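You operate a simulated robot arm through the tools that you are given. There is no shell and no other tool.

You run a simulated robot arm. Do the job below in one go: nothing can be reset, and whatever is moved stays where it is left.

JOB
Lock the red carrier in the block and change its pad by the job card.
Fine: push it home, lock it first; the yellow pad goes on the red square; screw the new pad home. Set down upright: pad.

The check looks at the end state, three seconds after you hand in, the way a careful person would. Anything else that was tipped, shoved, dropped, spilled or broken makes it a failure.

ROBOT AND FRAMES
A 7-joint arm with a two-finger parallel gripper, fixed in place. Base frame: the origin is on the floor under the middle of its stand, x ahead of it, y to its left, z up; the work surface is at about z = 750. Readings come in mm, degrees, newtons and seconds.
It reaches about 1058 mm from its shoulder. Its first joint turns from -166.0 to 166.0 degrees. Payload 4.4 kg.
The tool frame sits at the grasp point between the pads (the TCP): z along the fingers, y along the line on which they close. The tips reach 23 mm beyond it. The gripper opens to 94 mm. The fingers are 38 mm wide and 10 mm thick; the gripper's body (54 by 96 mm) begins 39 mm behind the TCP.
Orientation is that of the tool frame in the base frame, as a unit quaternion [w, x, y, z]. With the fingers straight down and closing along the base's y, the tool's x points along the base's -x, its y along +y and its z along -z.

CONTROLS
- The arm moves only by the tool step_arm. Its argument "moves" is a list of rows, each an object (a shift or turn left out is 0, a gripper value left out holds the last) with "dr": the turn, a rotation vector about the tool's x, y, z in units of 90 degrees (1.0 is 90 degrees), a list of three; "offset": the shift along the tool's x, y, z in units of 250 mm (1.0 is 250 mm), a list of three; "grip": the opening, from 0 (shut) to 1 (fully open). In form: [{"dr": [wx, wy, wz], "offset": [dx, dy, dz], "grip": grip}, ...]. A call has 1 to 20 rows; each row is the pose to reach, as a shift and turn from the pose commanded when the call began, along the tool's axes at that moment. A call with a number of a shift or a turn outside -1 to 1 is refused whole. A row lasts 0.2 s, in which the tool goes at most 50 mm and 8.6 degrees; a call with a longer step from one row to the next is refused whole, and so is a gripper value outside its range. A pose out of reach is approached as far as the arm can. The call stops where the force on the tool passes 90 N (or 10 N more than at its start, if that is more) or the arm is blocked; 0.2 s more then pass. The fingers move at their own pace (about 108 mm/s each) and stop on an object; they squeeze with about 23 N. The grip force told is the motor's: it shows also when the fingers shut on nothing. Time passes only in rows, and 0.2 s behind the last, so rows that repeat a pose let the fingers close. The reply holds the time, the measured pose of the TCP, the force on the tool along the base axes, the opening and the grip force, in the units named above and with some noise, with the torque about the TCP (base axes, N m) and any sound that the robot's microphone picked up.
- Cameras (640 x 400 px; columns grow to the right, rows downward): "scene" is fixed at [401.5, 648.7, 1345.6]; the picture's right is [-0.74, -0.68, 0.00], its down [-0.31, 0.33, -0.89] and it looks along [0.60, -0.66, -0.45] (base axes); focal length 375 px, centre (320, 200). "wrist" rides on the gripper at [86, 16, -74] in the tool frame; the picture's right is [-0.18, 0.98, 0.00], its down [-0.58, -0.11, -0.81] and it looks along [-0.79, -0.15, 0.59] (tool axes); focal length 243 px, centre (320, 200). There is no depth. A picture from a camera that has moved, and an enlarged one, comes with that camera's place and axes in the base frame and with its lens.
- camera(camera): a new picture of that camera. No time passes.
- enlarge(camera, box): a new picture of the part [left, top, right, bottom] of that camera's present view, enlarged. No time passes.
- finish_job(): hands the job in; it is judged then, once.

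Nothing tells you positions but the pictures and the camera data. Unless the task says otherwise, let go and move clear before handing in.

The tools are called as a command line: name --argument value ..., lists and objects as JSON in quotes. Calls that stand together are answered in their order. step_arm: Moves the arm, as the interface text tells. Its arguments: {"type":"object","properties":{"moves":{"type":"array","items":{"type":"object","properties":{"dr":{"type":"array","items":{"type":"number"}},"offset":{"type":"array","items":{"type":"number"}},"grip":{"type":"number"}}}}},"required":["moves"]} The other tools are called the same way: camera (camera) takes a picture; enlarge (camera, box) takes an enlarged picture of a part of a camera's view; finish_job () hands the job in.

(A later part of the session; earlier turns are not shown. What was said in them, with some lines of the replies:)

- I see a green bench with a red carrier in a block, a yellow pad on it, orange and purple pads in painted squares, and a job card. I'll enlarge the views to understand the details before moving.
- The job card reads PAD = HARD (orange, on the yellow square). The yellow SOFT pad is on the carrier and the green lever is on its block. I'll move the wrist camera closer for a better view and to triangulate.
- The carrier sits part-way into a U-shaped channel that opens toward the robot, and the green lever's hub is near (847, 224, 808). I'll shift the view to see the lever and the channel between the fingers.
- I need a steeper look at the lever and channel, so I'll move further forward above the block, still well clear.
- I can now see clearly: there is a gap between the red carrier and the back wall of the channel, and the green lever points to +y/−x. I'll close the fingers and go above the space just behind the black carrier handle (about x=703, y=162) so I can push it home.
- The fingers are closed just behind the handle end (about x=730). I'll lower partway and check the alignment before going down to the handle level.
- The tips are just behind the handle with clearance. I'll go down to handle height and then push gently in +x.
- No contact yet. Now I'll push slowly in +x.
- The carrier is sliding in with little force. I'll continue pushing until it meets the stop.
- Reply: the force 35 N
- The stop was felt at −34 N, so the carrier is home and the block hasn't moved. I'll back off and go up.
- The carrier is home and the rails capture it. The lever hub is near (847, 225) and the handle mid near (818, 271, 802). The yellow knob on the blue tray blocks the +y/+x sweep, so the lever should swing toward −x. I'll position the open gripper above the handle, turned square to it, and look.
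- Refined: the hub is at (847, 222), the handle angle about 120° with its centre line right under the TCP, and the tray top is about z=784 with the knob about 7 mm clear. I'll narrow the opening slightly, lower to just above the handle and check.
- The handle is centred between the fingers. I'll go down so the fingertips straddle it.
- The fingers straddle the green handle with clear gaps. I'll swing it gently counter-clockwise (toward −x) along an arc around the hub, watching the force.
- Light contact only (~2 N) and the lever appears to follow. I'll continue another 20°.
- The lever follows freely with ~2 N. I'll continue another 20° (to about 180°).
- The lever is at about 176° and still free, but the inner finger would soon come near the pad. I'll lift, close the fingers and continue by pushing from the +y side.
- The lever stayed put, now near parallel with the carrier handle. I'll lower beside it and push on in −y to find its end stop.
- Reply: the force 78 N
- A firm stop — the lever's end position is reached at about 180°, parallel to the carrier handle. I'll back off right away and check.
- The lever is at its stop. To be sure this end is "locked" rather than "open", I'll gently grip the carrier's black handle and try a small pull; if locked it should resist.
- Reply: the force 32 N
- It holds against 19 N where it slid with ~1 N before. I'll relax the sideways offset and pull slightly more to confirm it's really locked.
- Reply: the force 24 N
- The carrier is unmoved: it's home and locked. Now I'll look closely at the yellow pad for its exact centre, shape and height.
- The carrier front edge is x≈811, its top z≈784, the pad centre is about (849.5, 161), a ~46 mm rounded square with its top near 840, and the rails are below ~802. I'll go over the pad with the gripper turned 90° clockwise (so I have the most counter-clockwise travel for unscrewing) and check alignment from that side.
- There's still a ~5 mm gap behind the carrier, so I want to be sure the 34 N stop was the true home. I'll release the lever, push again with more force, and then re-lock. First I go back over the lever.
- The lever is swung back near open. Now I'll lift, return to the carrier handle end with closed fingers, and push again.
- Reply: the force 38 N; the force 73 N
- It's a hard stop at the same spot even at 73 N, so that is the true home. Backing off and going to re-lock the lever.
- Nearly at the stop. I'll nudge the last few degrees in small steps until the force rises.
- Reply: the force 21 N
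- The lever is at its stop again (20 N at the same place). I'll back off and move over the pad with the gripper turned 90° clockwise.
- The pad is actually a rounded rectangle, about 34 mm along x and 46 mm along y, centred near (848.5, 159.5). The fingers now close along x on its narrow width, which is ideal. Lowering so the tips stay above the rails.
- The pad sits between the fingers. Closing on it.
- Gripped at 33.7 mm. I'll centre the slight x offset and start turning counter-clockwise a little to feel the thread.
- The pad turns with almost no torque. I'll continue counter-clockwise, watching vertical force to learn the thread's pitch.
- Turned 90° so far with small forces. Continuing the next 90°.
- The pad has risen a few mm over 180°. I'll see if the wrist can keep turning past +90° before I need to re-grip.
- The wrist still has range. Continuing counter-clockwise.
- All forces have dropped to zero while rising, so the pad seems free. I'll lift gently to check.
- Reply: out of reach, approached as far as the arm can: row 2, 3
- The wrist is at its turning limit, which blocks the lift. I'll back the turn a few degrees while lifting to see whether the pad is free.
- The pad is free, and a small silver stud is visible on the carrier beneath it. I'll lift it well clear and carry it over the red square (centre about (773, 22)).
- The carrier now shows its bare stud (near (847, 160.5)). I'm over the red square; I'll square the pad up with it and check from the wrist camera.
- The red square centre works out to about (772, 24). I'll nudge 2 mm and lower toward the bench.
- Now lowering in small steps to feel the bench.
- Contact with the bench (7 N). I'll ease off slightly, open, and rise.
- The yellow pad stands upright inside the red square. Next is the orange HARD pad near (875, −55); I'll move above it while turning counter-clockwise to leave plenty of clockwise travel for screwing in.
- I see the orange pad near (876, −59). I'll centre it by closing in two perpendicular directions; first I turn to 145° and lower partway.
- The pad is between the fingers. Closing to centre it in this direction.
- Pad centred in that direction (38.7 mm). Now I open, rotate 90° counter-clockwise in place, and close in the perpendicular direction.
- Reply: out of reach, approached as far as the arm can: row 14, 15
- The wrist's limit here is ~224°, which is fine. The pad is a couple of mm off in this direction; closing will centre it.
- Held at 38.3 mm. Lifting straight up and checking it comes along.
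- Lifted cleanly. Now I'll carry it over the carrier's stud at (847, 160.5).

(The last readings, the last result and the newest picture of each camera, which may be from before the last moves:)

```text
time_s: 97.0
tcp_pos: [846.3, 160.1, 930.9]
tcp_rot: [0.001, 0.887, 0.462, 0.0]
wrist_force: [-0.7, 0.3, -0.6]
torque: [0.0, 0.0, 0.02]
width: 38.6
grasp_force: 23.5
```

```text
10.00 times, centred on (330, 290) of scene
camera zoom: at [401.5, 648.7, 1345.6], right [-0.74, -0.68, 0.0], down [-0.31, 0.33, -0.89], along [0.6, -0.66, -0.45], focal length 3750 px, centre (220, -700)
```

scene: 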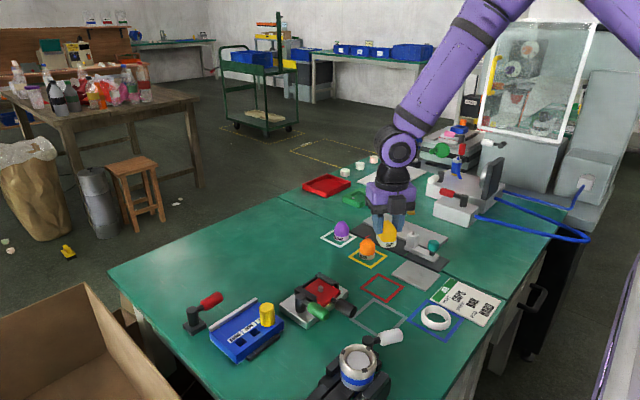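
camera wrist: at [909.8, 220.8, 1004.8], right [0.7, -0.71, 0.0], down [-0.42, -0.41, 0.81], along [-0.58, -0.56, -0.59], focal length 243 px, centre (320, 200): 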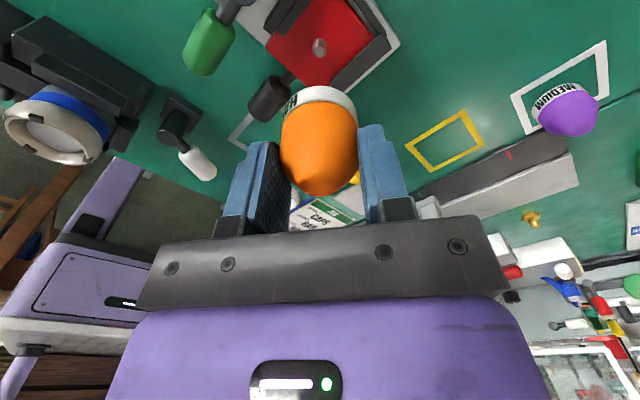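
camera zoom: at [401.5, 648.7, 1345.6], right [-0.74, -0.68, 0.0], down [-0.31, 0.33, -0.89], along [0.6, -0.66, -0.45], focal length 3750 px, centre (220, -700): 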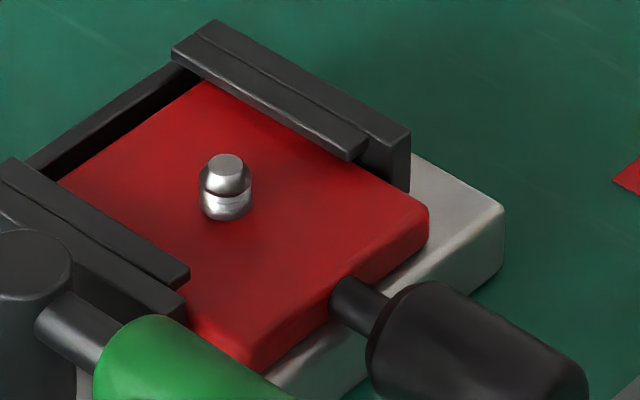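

The stud is at (847.6, 160.3) with its top at z≈796, directly under the pad. I'll lower to just above it.

step_arm --moves '[{"offset": [0, 0, 0.1], "grip": 0}, {"offset": [0, 0, 0.2], "grip": 0}, {"offset": [0, 0, 0.28], "grip": 0}, {"offset": [0, 0, 0.31], "grip": 0}, {"offset": [0, 0, 0.31], "grip": 0}]'

enlarge --camera "scene" --box '[290, 230, 390, 310]'

camera --camera "wrist"

```text
time_s: 98.2
tcp_pos: [845.6, 159.8, 852.7]
tcp_rot: [0.0, 0.887, 0.462, 0.0]
wrist_force: [-0.4, 0.5, -1.0]
torque: [-0.01, 0.01, -0.03]
width: 38.6
grasp_force: 22.9
```

```text
5.00 times, centred on (340, 270) of scene
camera zoom: at [401.5, 648.7, 1345.6], right [-0.74, -0.68, 0.0], down [-0.31, 0.33, -0.89], along [0.6, -0.66, -0.45], focal length 1875 px, centre (220, -150)
```

zoom: 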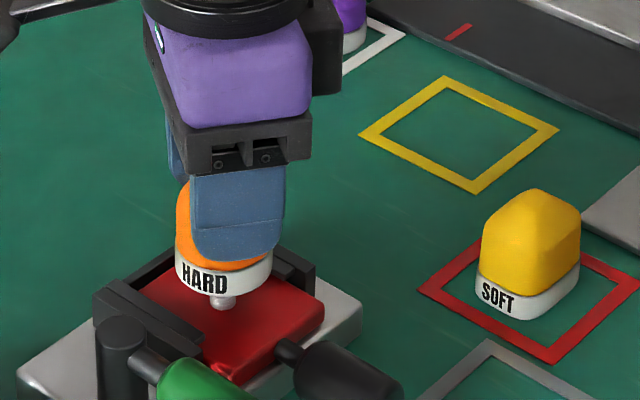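

```text
taken
camera wrist: at [909.6, 221.9, 925.8], right [0.7, -0.71, 0.0], down [-0.42, -0.41, 0.81], along [-0.58, -0.56, -0.59], focal length 243 px, centre (320, 200)
```

wrist: 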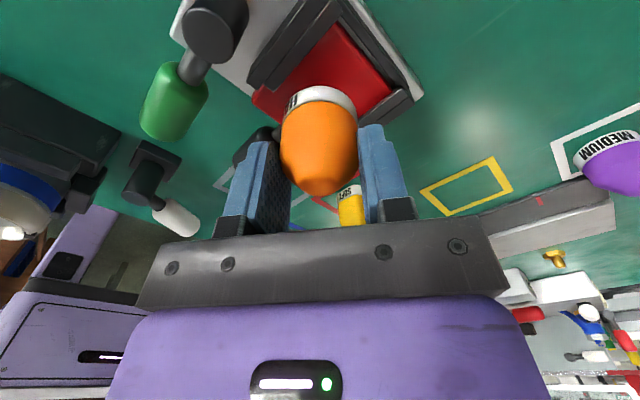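

enlarge --camera "scene" --box '[315, 270, 355, 300]'

enlarge --camera "wrist" --box '[260, 60, 380, 210]'

```text
13.33 times, centred on (335, 285) of scene
camera zoom: at [401.5, 648.7, 1345.6], right [-0.74, -0.68, 0.0], down [-0.31, 0.33, -0.89], along [0.6, -0.66, -0.45], focal length 5000 px, centre (120, -933)
```

zoom: 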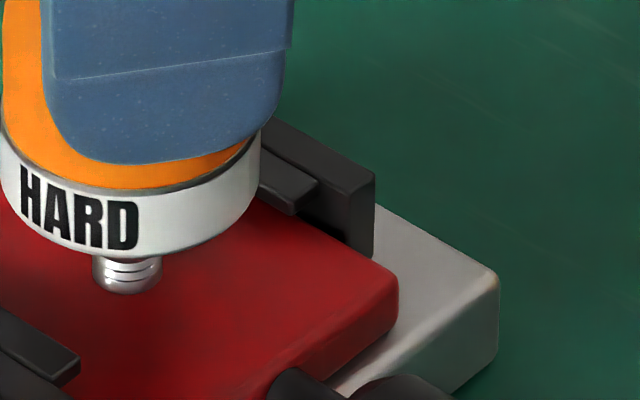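

```text
2.67 times, centred on (320, 135) of wrist
camera zoom: at [909.6, 221.9, 925.8], right [0.7, -0.71, 0.0], down [-0.42, -0.41, 0.81], along [-0.58, -0.56, -0.59], focal length 647 px, centre (320, 373)
```

zoom: 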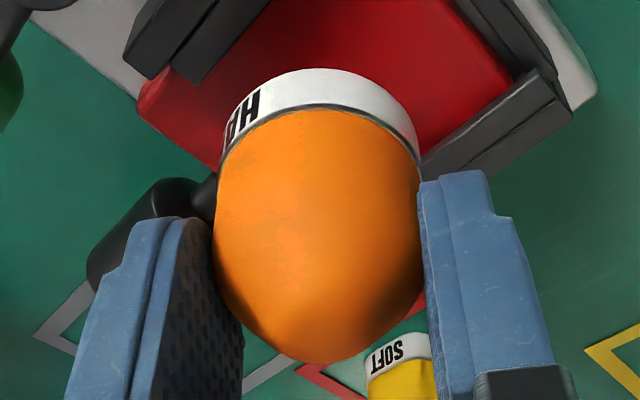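

The pad is within ~0.6 mm of the stud. Small correction, then lower slowly while feeling for contact.

step_arm --moves '[{"offset": [0.0025, 0.0007, 0], "grip": 0}, {"offset": [0.0025, 0.0007, 0.01], "grip": 0}, {"offset": [0.0025, 0.0007, 0.02], "grip": 0}, {"offset": [0.0025, 0.0007, 0.03], "grip": 0}, {"offset": [0.0025, 0.0007, 0.034], "grip": 0}]'

enlarge --camera "scene" --box '[315, 270, 355, 300]'

```text
time_s: 99.4
tcp_pos: [847.6, 161.5, 844.4]
tcp_rot: [0.001, 0.887, 0.462, 0.0]
wrist_force: [0.1, -0.8, -1.8]
torque: [0.0, 0.01, 0.01]
width: 38.2
grasp_force: 22.7
```

```text
13.33 times, centred on (335, 285) of scene
camera zoom: at [401.5, 648.7, 1345.6], right [-0.74, -0.68, 0.0], down [-0.31, 0.33, -0.89], along [0.6, -0.66, -0.45], focal length 5000 px, centre (120, -933)
```

zoom: 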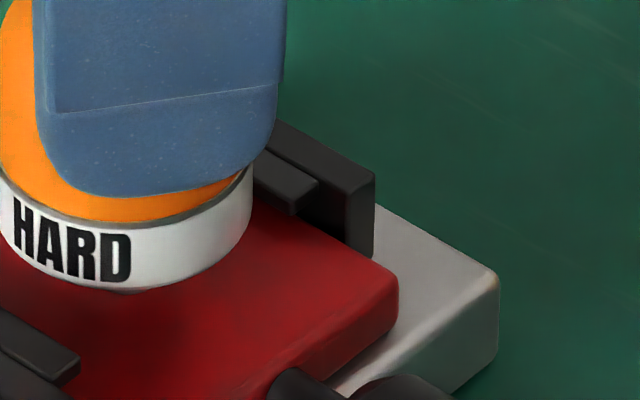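

step_arm --moves '[{"offset": [-0.0012, 0, 0.004], "grip": 0}, {"offset": [-0.0012, 0, 0.008], "grip": 0}, {"offset": [-0.0012, 0, 0.012], "grip": 0}]'

```text
time_s: 100.2
tcp_pos: [846.2, 159.7, 840.5]
tcp_rot: [0.0, 0.887, 0.462, 0.0]
wrist_force: [0.0, 0.1, -0.5]
torque: [-0.02, 0.0, 0.0]
width: 38.5
grasp_force: 22.7
```

It slides over the stud without contact. Continuing down.

step_arm --moves '[{"offset": [0, 0, 0.004], "grip": 0}, {"offset": [0, 0, 0.008], "grip": 0}, {"offset": [0, 0, 0.012], "grip": 0}, {"offset": [0, 0, 0.016], "grip": 0}]'

enlarge --camera "scene" --box '[315, 270, 355, 300]'

```text
time_s: 101.2
tcp_pos: [846.3, 160.8, 837.3]
tcp_rot: [0.0, 0.887, 0.462, 0.0]
wrist_force: [-0.2, 0.2, -0.5]
torque: [0.04, 0.01, 0.03]
width: 38.4
grasp_force: 23.0
```

```text
13.33 times, centred on (335, 285) of scene
camera zoom: at [401.5, 648.7, 1345.6], right [-0.74, -0.68, 0.0], down [-0.31, 0.33, -0.89], along [0.6, -0.66, -0.45], focal length 5000 px, centre (120, -933)
```

zoom: 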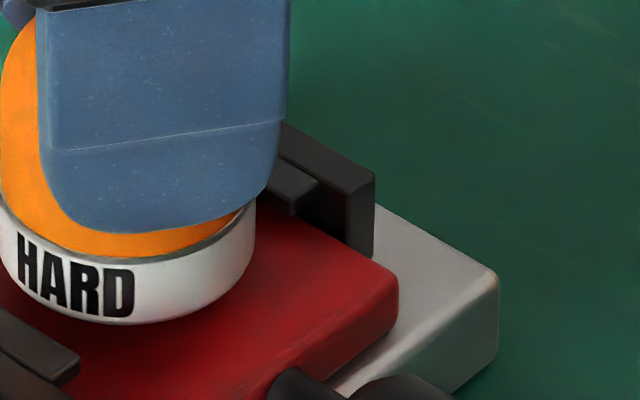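

step_arm --moves '[{"offset": [0, 0, 0.004], "grip": 0}, {"offset": [0, 0, 0.008], "grip": 0}, {"offset": [0, 0, 0.01], "grip": 0}]'

```text
time_s: 102.0
tcp_pos: [845.6, 161.4, 834.8]
tcp_rot: [0.0, 0.887, 0.462, 0.001]
wrist_force: [0.4, -0.7, -0.6]
torque: [-0.03, -0.02, -0.01]
width: 38.4
grasp_force: 23.0
```

step_arm --moves '[{"offset": [0, 0, 0.003], "grip": 0}, {"offset": [0, 0, 0.006], "grip": 0}]'

enlarge --camera "scene" --box '[310, 265, 360, 305]'

```text
time_s: 102.6
tcp_pos: [848.3, 160.7, 833.1]
tcp_rot: [0.0, 0.887, 0.461, 0.0]
wrist_force: [0.8, -4.1, -0.3]
torque: [-0.1, -0.04, -0.02]
width: 38.3
grasp_force: 23.2
```

```text
10.00 times, centred on (335, 285) of scene
camera zoom: at [401.5, 648.7, 1345.6], right [-0.74, -0.68, 0.0], down [-0.31, 0.33, -0.89], along [0.6, -0.66, -0.45], focal length 3750 px, centre (170, -650)
```

zoom: 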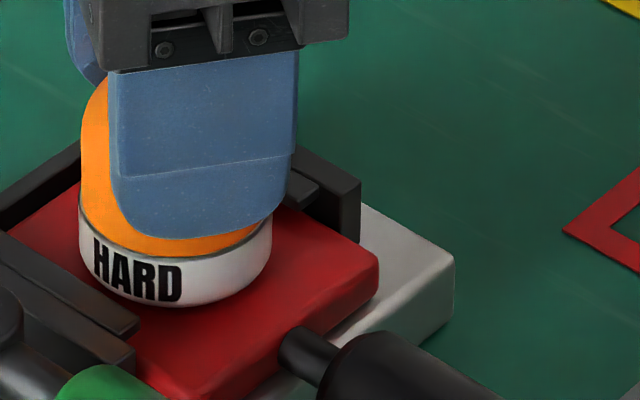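

There's now a light sideways constraint: the pad is on the stud. I'll start turning clockwise, with a slight downward follow, watching torque and vertical force.

step_arm --moves '[{"offset": [0, 0, 0.001], "dr": [0, 0, 0.09], "grip": 0}, {"offset": [0, 0, 0.002], "dr": [0, 0, 0.18], "grip": 0}, {"offset": [0, 0, 0.003], "dr": [0, 0, 0.27], "grip": 0}, {"offset": [0, 0, 0.004], "dr": [0, 0, 0.36], "grip": 0}]'

enlarge --camera "scene" --box '[310, 265, 360, 305]'

```text
time_s: 103.6
tcp_pos: [846.5, 160.4, 833.5]
tcp_rot: [-0.001, 0.981, 0.194, 0.001]
wrist_force: [-2.9, -7.3, 4.5]
torque: [-0.23, 0.06, 0.03]
width: 38.5
grasp_force: 23.8
```

```text
10.00 times, centred on (335, 285) of scene
camera zoom: at [401.5, 648.7, 1345.6], right [-0.74, -0.68, 0.0], down [-0.31, 0.33, -0.89], along [0.6, -0.66, -0.45], focal length 3750 px, centre (170, -650)
```

zoom: 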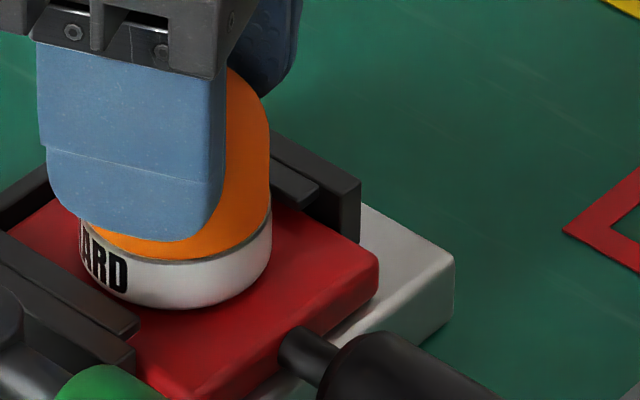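

The pad turns with the gripper and rests lightly on the thread. Continuing clockwise.

step_arm --moves '[{"offset": [-0.0017, 0.0019, 0], "dr": [0, 0, 0.09], "grip": 0}, {"offset": [-0.0017, 0.0019, 0], "dr": [0, 0, 0.18], "grip": 0}, {"offset": [-0.0017, 0.0019, 0.001], "dr": [0, 0, 0.27], "grip": 0}, {"offset": [-0.0017, 0.0019, 0.001], "dr": [0, 0, 0.36], "grip": 0}, {"offset": [-0.0017, 0.0019, 0.001], "dr": [0, 0, 0.45], "grip": 0}, {"offset": [-0.0017, 0.0019, 0.002], "dr": [0, 0, 0.54], "grip": 0}, {"offset": [-0.0017, 0.0019, 0.002], "dr": [0, 0, 0.63], "grip": 0}, {"offset": [-0.0017, 0.0019, 0.002], "dr": [0, 0, 0.72], "grip": 0}]'

enlarge --camera "scene" --box '[310, 265, 360, 305]'

```text
time_s: 105.4
tcp_pos: [847.0, 160.0, 833.0]
tcp_rot: [-0.001, 0.933, -0.36, 0.0]
wrist_force: [5.6, -4.0, 3.8]
torque: [-0.06, -0.16, 0.02]
width: 38.2
grasp_force: 22.5
```

```text
10.00 times, centred on (335, 285) of scene
camera zoom: at [401.5, 648.7, 1345.6], right [-0.74, -0.68, 0.0], down [-0.31, 0.33, -0.89], along [0.6, -0.66, -0.45], focal length 3750 px, centre (170, -650)
```

zoom: 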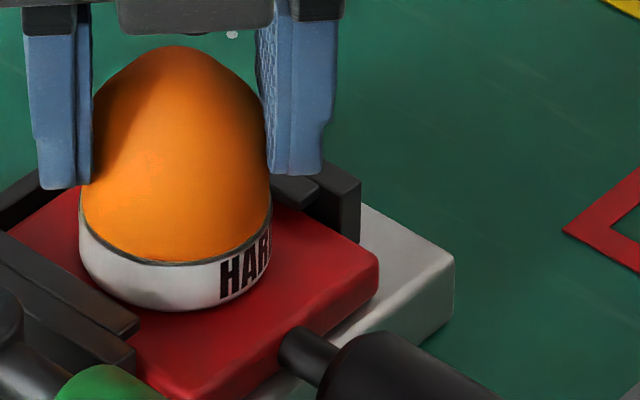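

step_arm --moves '[{"offset": [0.0026, 0, 0], "dr": [0, 0, 0.09], "grip": 0}, {"offset": [0.0026, 0, 0.001], "dr": [0, 0, 0.18], "grip": 0}, {"offset": [0.0026, 0, 0.001], "dr": [0, 0, 0.27], "grip": 0}, {"offset": [0.0026, 0, 0.001], "dr": [0, 0, 0.36], "grip": 0}, {"offset": [0.0026, 0, 0.002], "dr": [0, 0, 0.45], "grip": 0}, {"offset": [0.0026, 0, 0.002], "dr": [0, 0, 0.54], "grip": 0}, {"offset": [0.0026, 0, 0.002], "dr": [0, 0, 0.63], "grip": 0}, {"offset": [0.0026, 0, 0.002], "dr": [0, 0, 0.72], "grip": 0}, {"offset": [0.0026, 0, 0.003], "dr": [0, 0, 0.81], "grip": 0}, {"offset": [0.0026, 0, 0.003], "dr": [0, 0, 0.9], "grip": 0}]'

enlarge --camera "scene" --box '[310, 265, 360, 305]'

```text
time_s: 107.6
tcp_pos: [846.3, 159.8, 831.1]
tcp_rot: [0.0, -0.475, 0.88, 0.0]
wrist_force: [-0.7, 3.7, 7.9]
torque: [0.13, 0.03, 0.0]
width: 38.5
grasp_force: 23.0
```

```text
10.00 times, centred on (335, 285) of scene
camera zoom: at [401.5, 648.7, 1345.6], right [-0.74, -0.68, 0.0], down [-0.31, 0.33, -0.89], along [0.6, -0.66, -0.45], focal length 3750 px, centre (170, -650)
```

zoom: 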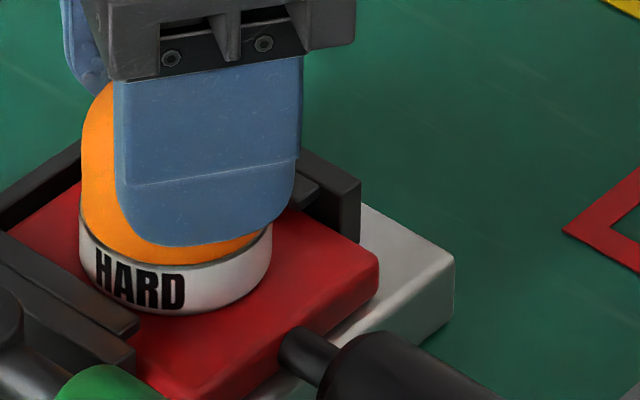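

step_arm --moves '[{"offset": [0, 0, 0], "dr": [0, 0, 0.09], "grip": 0}, {"offset": [0, 0, 0], "dr": [0, 0, 0.18], "grip": 0}, {"offset": [0, 0, 0], "dr": [0, 0, 0.27], "grip": 0}, {"offset": [0, 0, 0], "dr": [0, 0, 0.36], "grip": 0}, {"offset": [0, 0, 0.001], "dr": [0, 0, 0.45], "grip": 0}, {"offset": [0, 0, 0.001], "dr": [0, 0, 0.54], "grip": 0}, {"offset": [0, 0, 0.001], "dr": [0, 0, 0.63], "grip": 0}, {"offset": [0, 0, 0.002], "dr": [0, 0, 0.72], "grip": 0}]'

enlarge --camera "scene" --box '[310, 265, 360, 305]'

```text
time_s: 109.4
tcp_pos: [847.7, 161.4, 830.1]
tcp_rot: [0.0, 0.071, 0.997, 0.0]
wrist_force: [-11.9, 7.7, 4.1]
torque: [0.15, 0.34, 0.0]
width: 38.2
grasp_force: 22.1
```

```text
10.00 times, centred on (335, 285) of scene
camera zoom: at [401.5, 648.7, 1345.6], right [-0.74, -0.68, 0.0], down [-0.31, 0.33, -0.89], along [0.6, -0.66, -0.45], focal length 3750 px, centre (170, -650)
```

zoom: 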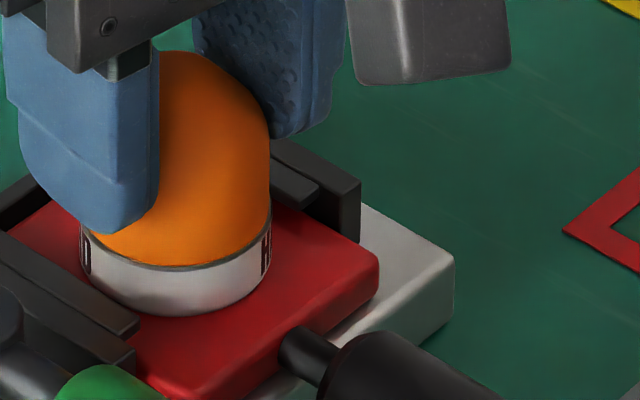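

step_arm --moves '[{"offset": [0.0043, 0.0018, 0], "dr": [0, 0, 0.09], "grip": 0}, {"offset": [0.0043, 0.0018, 0], "dr": [0, 0, 0.18], "grip": 0}, {"offset": [0.0043, 0.0018, 0.001], "dr": [0, 0, 0.27], "grip": 0}, {"offset": [0.0043, 0.0018, 0.001], "dr": [0, 0, 0.36], "grip": 0}, {"offset": [0.0043, 0.0018, 0.002], "dr": [0, 0, 0.45], "grip": 0}]'

enlarge --camera "scene" --box '[310, 265, 360, 305]'

```text
time_s: 110.6
tcp_pos: [847.2, 159.6, 831.3]
tcp_rot: [0.001, 0.413, 0.911, 0.0]
wrist_force: [1.0, 2.0, 7.9]
torque: [0.04, -0.06, 0.75]
width: 38.4
grasp_force: 23.1
```

```text
10.00 times, centred on (335, 285) of scene
camera zoom: at [401.5, 648.7, 1345.6], right [-0.74, -0.68, 0.0], down [-0.31, 0.33, -0.89], along [0.6, -0.66, -0.45], focal length 3750 px, centre (170, -650)
```

zoom: 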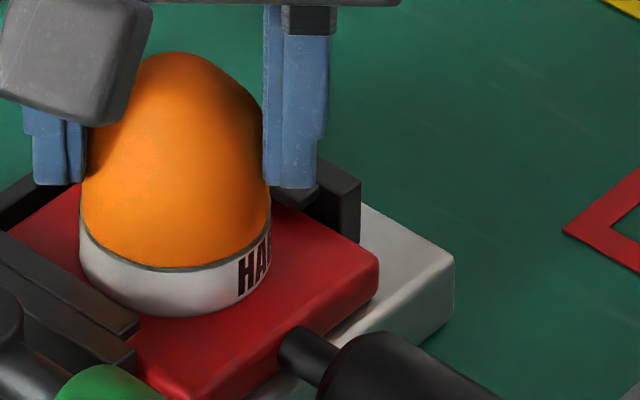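

Torque has jumped to 0.75 N·m: the pad is seating. I'll turn a little more to confirm that it's home.

step_arm --moves '[{"dr": [0, 0, 0.06], "grip": 0}, {"dr": [0, 0, 0.12], "grip": 0}]'

enlarge --camera "scene" --box '[310, 265, 360, 305]'

```text
time_s: 111.2
tcp_pos: [846.3, 160.8, 830.6]
tcp_rot: [0.0, 0.495, 0.869, 0.001]
wrist_force: [3.9, 7.6, 5.1]
torque: [0.25, -0.13, 0.68]
width: 38.1
grasp_force: 22.9
```

```text
10.00 times, centred on (335, 285) of scene
camera zoom: at [401.5, 648.7, 1345.6], right [-0.74, -0.68, 0.0], down [-0.31, 0.33, -0.89], along [0.6, -0.66, -0.45], focal length 3750 px, centre (170, -650)
```

zoom: 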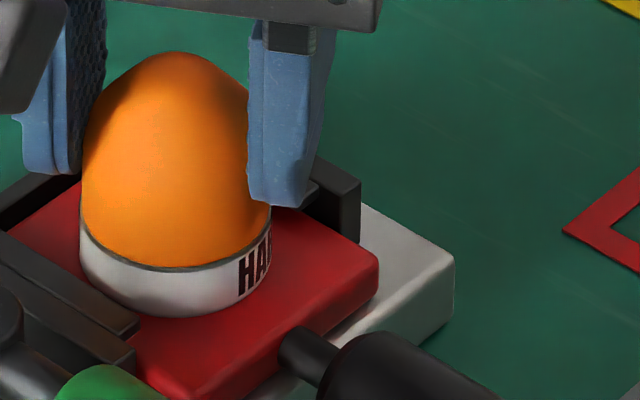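

The label no longer moves while the fingers slip: the pad is screwed home. I'll open and rise clear.

step_arm --moves '[{"dr": [0, 0, -0.02], "grip": 0.0}, {"dr": [0, 0, -0.02], "grip": 0.3}, {"dr": [0, 0, -0.02], "grip": 0.6}, {"dr": [0, 0, -0.02], "grip": 0.6}, {"dr": [0, 0, -0.02], "grip": 0.6}, {"dr": [0, 0, -0.02], "offset": [0, 0, -0.08], "grip": 0.6}, {"dr": [0, 0, -0.02], "offset": [0, 0, -0.22], "grip": 0.6}, {"dr": [0, 0, -0.02], "offset": [0, 0, -0.38], "grip": 0.6}, {"dr": [0, 0, -0.02], "offset": [0, 0, -0.54], "grip": 0.6}, {"dr": [0, 0, -0.02], "offset": [0, 0, -0.54], "grip": 0.6}]'

enlarge --camera "scene" --box '[300, 255, 370, 310]'

camera --camera "wrist"

camera --camera "scene"

```text
time_s: 113.4
tcp_pos: [845.6, 160.5, 964.4]
tcp_rot: [0.0, 0.481, 0.877, 0.0]
wrist_force: [0.5, -0.2, -0.3]
torque: [0.02, 0.02, 0.02]
width: 56.2
grasp_force: 0.0
```

```text
7.27 times, centred on (335, 282) of scene
camera zoom: at [401.5, 648.7, 1345.6], right [-0.74, -0.68, 0.0], down [-0.31, 0.33, -0.89], along [0.6, -0.66, -0.45], focal length 2727 px, centre (211, -400)
```

zoom: 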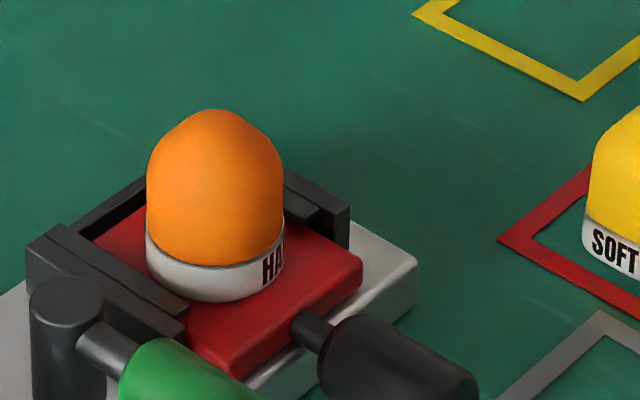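

```text
taken
camera wrist: at [812.7, 241.0, 1038.7], right [0.93, 0.37, 0.0], down [0.22, -0.55, 0.81], along [0.3, -0.75, -0.59], focal length 243 px, centre (320, 200)
```

wrist: 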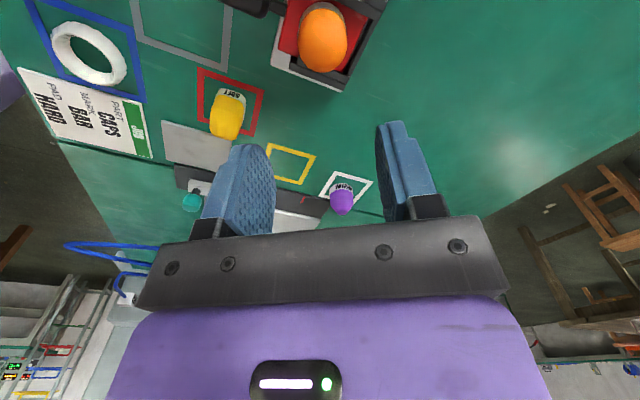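

```text
taken
```

scene: 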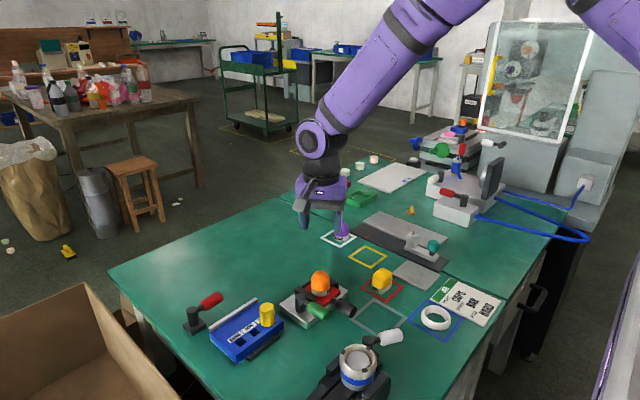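

The orange pad sits on the carrier. I'll check closely that the ring is flush, the lever is still in its locked position, and the yellow pad is inside its square.

enlarge --camera "scene" --box '[305, 265, 345, 300]'

enlarge --camera "scene" --box '[280, 265, 380, 335]'

enlarge --camera "wrist" --box '[180, 50, 290, 150]'

enlarge --camera "scene" --box '[350, 255, 420, 310]'

```text
11.43 times, centred on (325, 282) of scene
camera zoom: at [401.5, 648.7, 1345.6], right [-0.74, -0.68, 0.0], down [-0.31, 0.33, -0.89], along [0.6, -0.66, -0.45], focal length 4285 px, centre (263, -743)
```

zoom: 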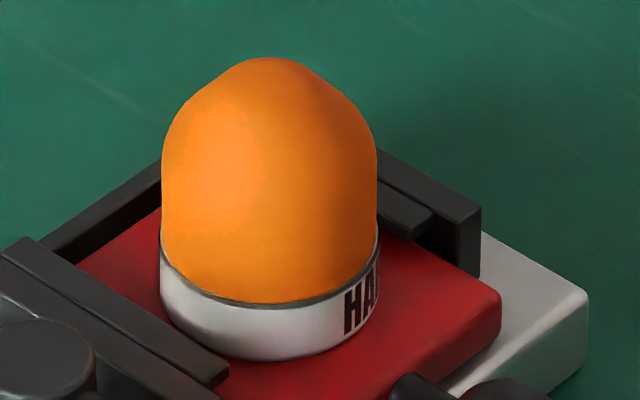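

```text
5.71 times, centred on (330, 300) of scene
camera zoom: at [401.5, 648.7, 1345.6], right [-0.74, -0.68, 0.0], down [-0.31, 0.33, -0.89], along [0.6, -0.66, -0.45], focal length 2143 px, centre (263, -371)
```

zoom: 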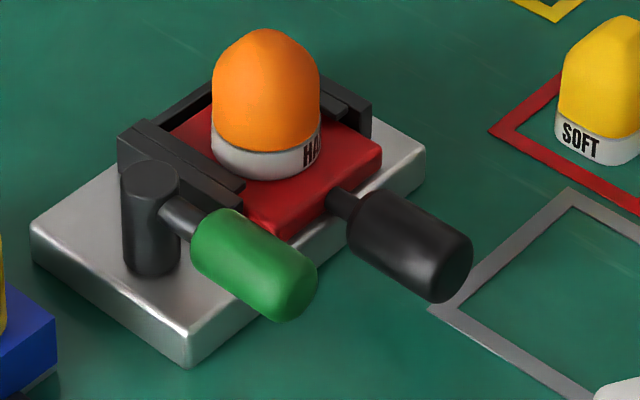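

```text
4.00 times, centred on (235, 100) of wrist
camera zoom: at [812.7, 241.0, 1038.7], right [0.93, 0.37, 0.0], down [0.22, -0.55, 0.81], along [0.3, -0.75, -0.59], focal length 970 px, centre (660, 600)
```

zoom: 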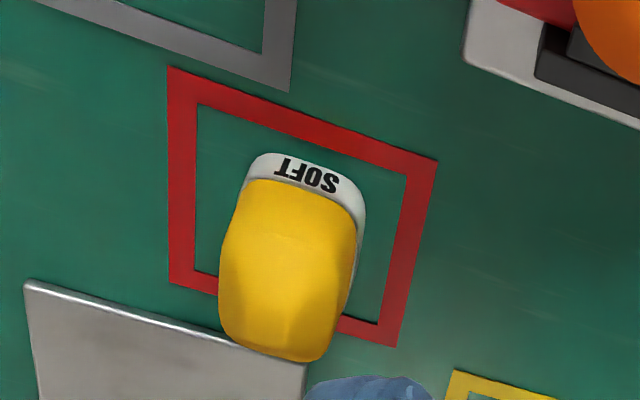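

```text
7.27 times, centred on (385, 282) of scene
camera zoom: at [401.5, 648.7, 1345.6], right [-0.74, -0.68, 0.0], down [-0.31, 0.33, -0.89], along [0.6, -0.66, -0.45], focal length 2727 px, centre (-153, -400)
```

zoom: 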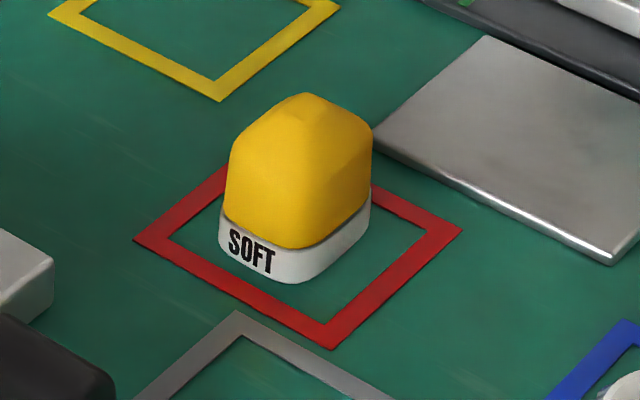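

Everything looks right: the orange ring is flush, the lever is still in its locked position, the carrier is home, and the yellow pad is upright in the red square. I'll move the arm well clear before handing in.

step_arm --moves '[{"offset": [0, -0.05, -0.12], "grip": 0.6}, {"offset": [-0.003, -0.2, -0.22], "grip": 0.6}, {"offset": [-0.006, -0.35, -0.32], "grip": 0.6}, {"offset": [-0.009, -0.5, -0.4], "grip": 0.6}, {"offset": [-0.012, -0.64, -0.48], "grip": 0.6}, {"offset": [-0.015, -0.72, -0.52], "grip": 0.6}, {"offset": [-0.015, -0.72, -0.52], "grip": 0.6}, {"offset": [-0.015, -0.72, -0.52], "grip": 0.6}]'

camera --camera "scene"

enlarge --camera "scene" --box '[170, 210, 490, 400]'

```text
time_s: 115.2
tcp_pos: [694.8, 60.1, 1093.4]
tcp_rot: [0.0, 0.481, 0.877, 0.0]
wrist_force: [-0.9, -0.5, -0.2]
torque: [-0.01, 0.03, -0.01]
width: 56.5
grasp_force: 0.1
```

```text
taken
```

scene: 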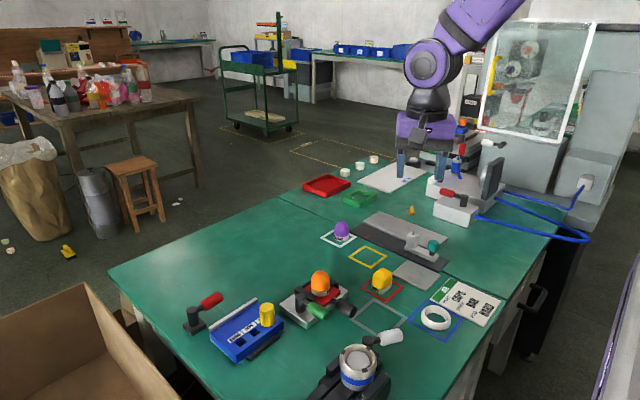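

```text
2.00 times, centred on (330, 305) of scene
camera zoom: at [401.5, 648.7, 1345.6], right [-0.74, -0.68, 0.0], down [-0.31, 0.33, -0.89], along [0.6, -0.66, -0.45], focal length 750 px, centre (300, -10)
```

zoom: 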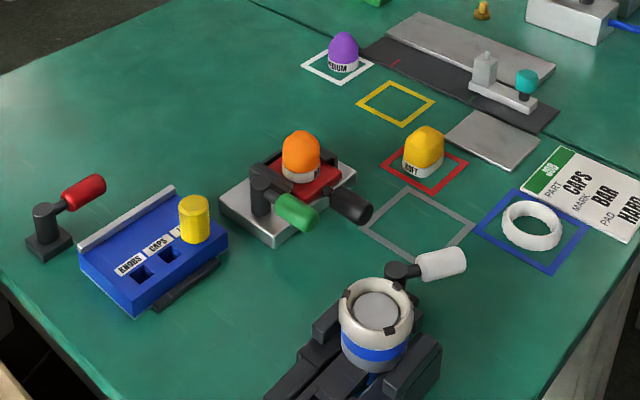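

The carrier is home and locked, the orange HARD pad is screwed home on it, and the yellow pad stands upright on the red square. Nothing else has moved and the arm is clear, so I'm handing in.

finish_job

```text
The job is handed in.
```

The pad change is finished and handed in. The check's verdict hasn't come back, so what follows is what I saw and felt.

- **Carrier:** it is pushed against its stop and the green lever is turned to its end stop. A push of about 73 N did not move it any further in. When I tested the lock, the carrier held against a 20 N pull. I then swung the lever open for that push and turned it back to the same stop; I did not repeat the pull.
- **Gap behind the carrier:** about 5 mm shows between the carrier and the back wall of the channel. I took the stop as home because the carrier would go no further.
- **Old pad:** the yellow SOFT pad stands upright inside the red square.
- **New pad:** the job card called for HARD, which is the orange pad. I screwed it clockwise until it stopped turning and the fingers slipped at about 0.7 N·m. Its ring looks flush with the carrier.

In the last pictures nothing else looks moved or tipped, and the arm is clear of the bench.
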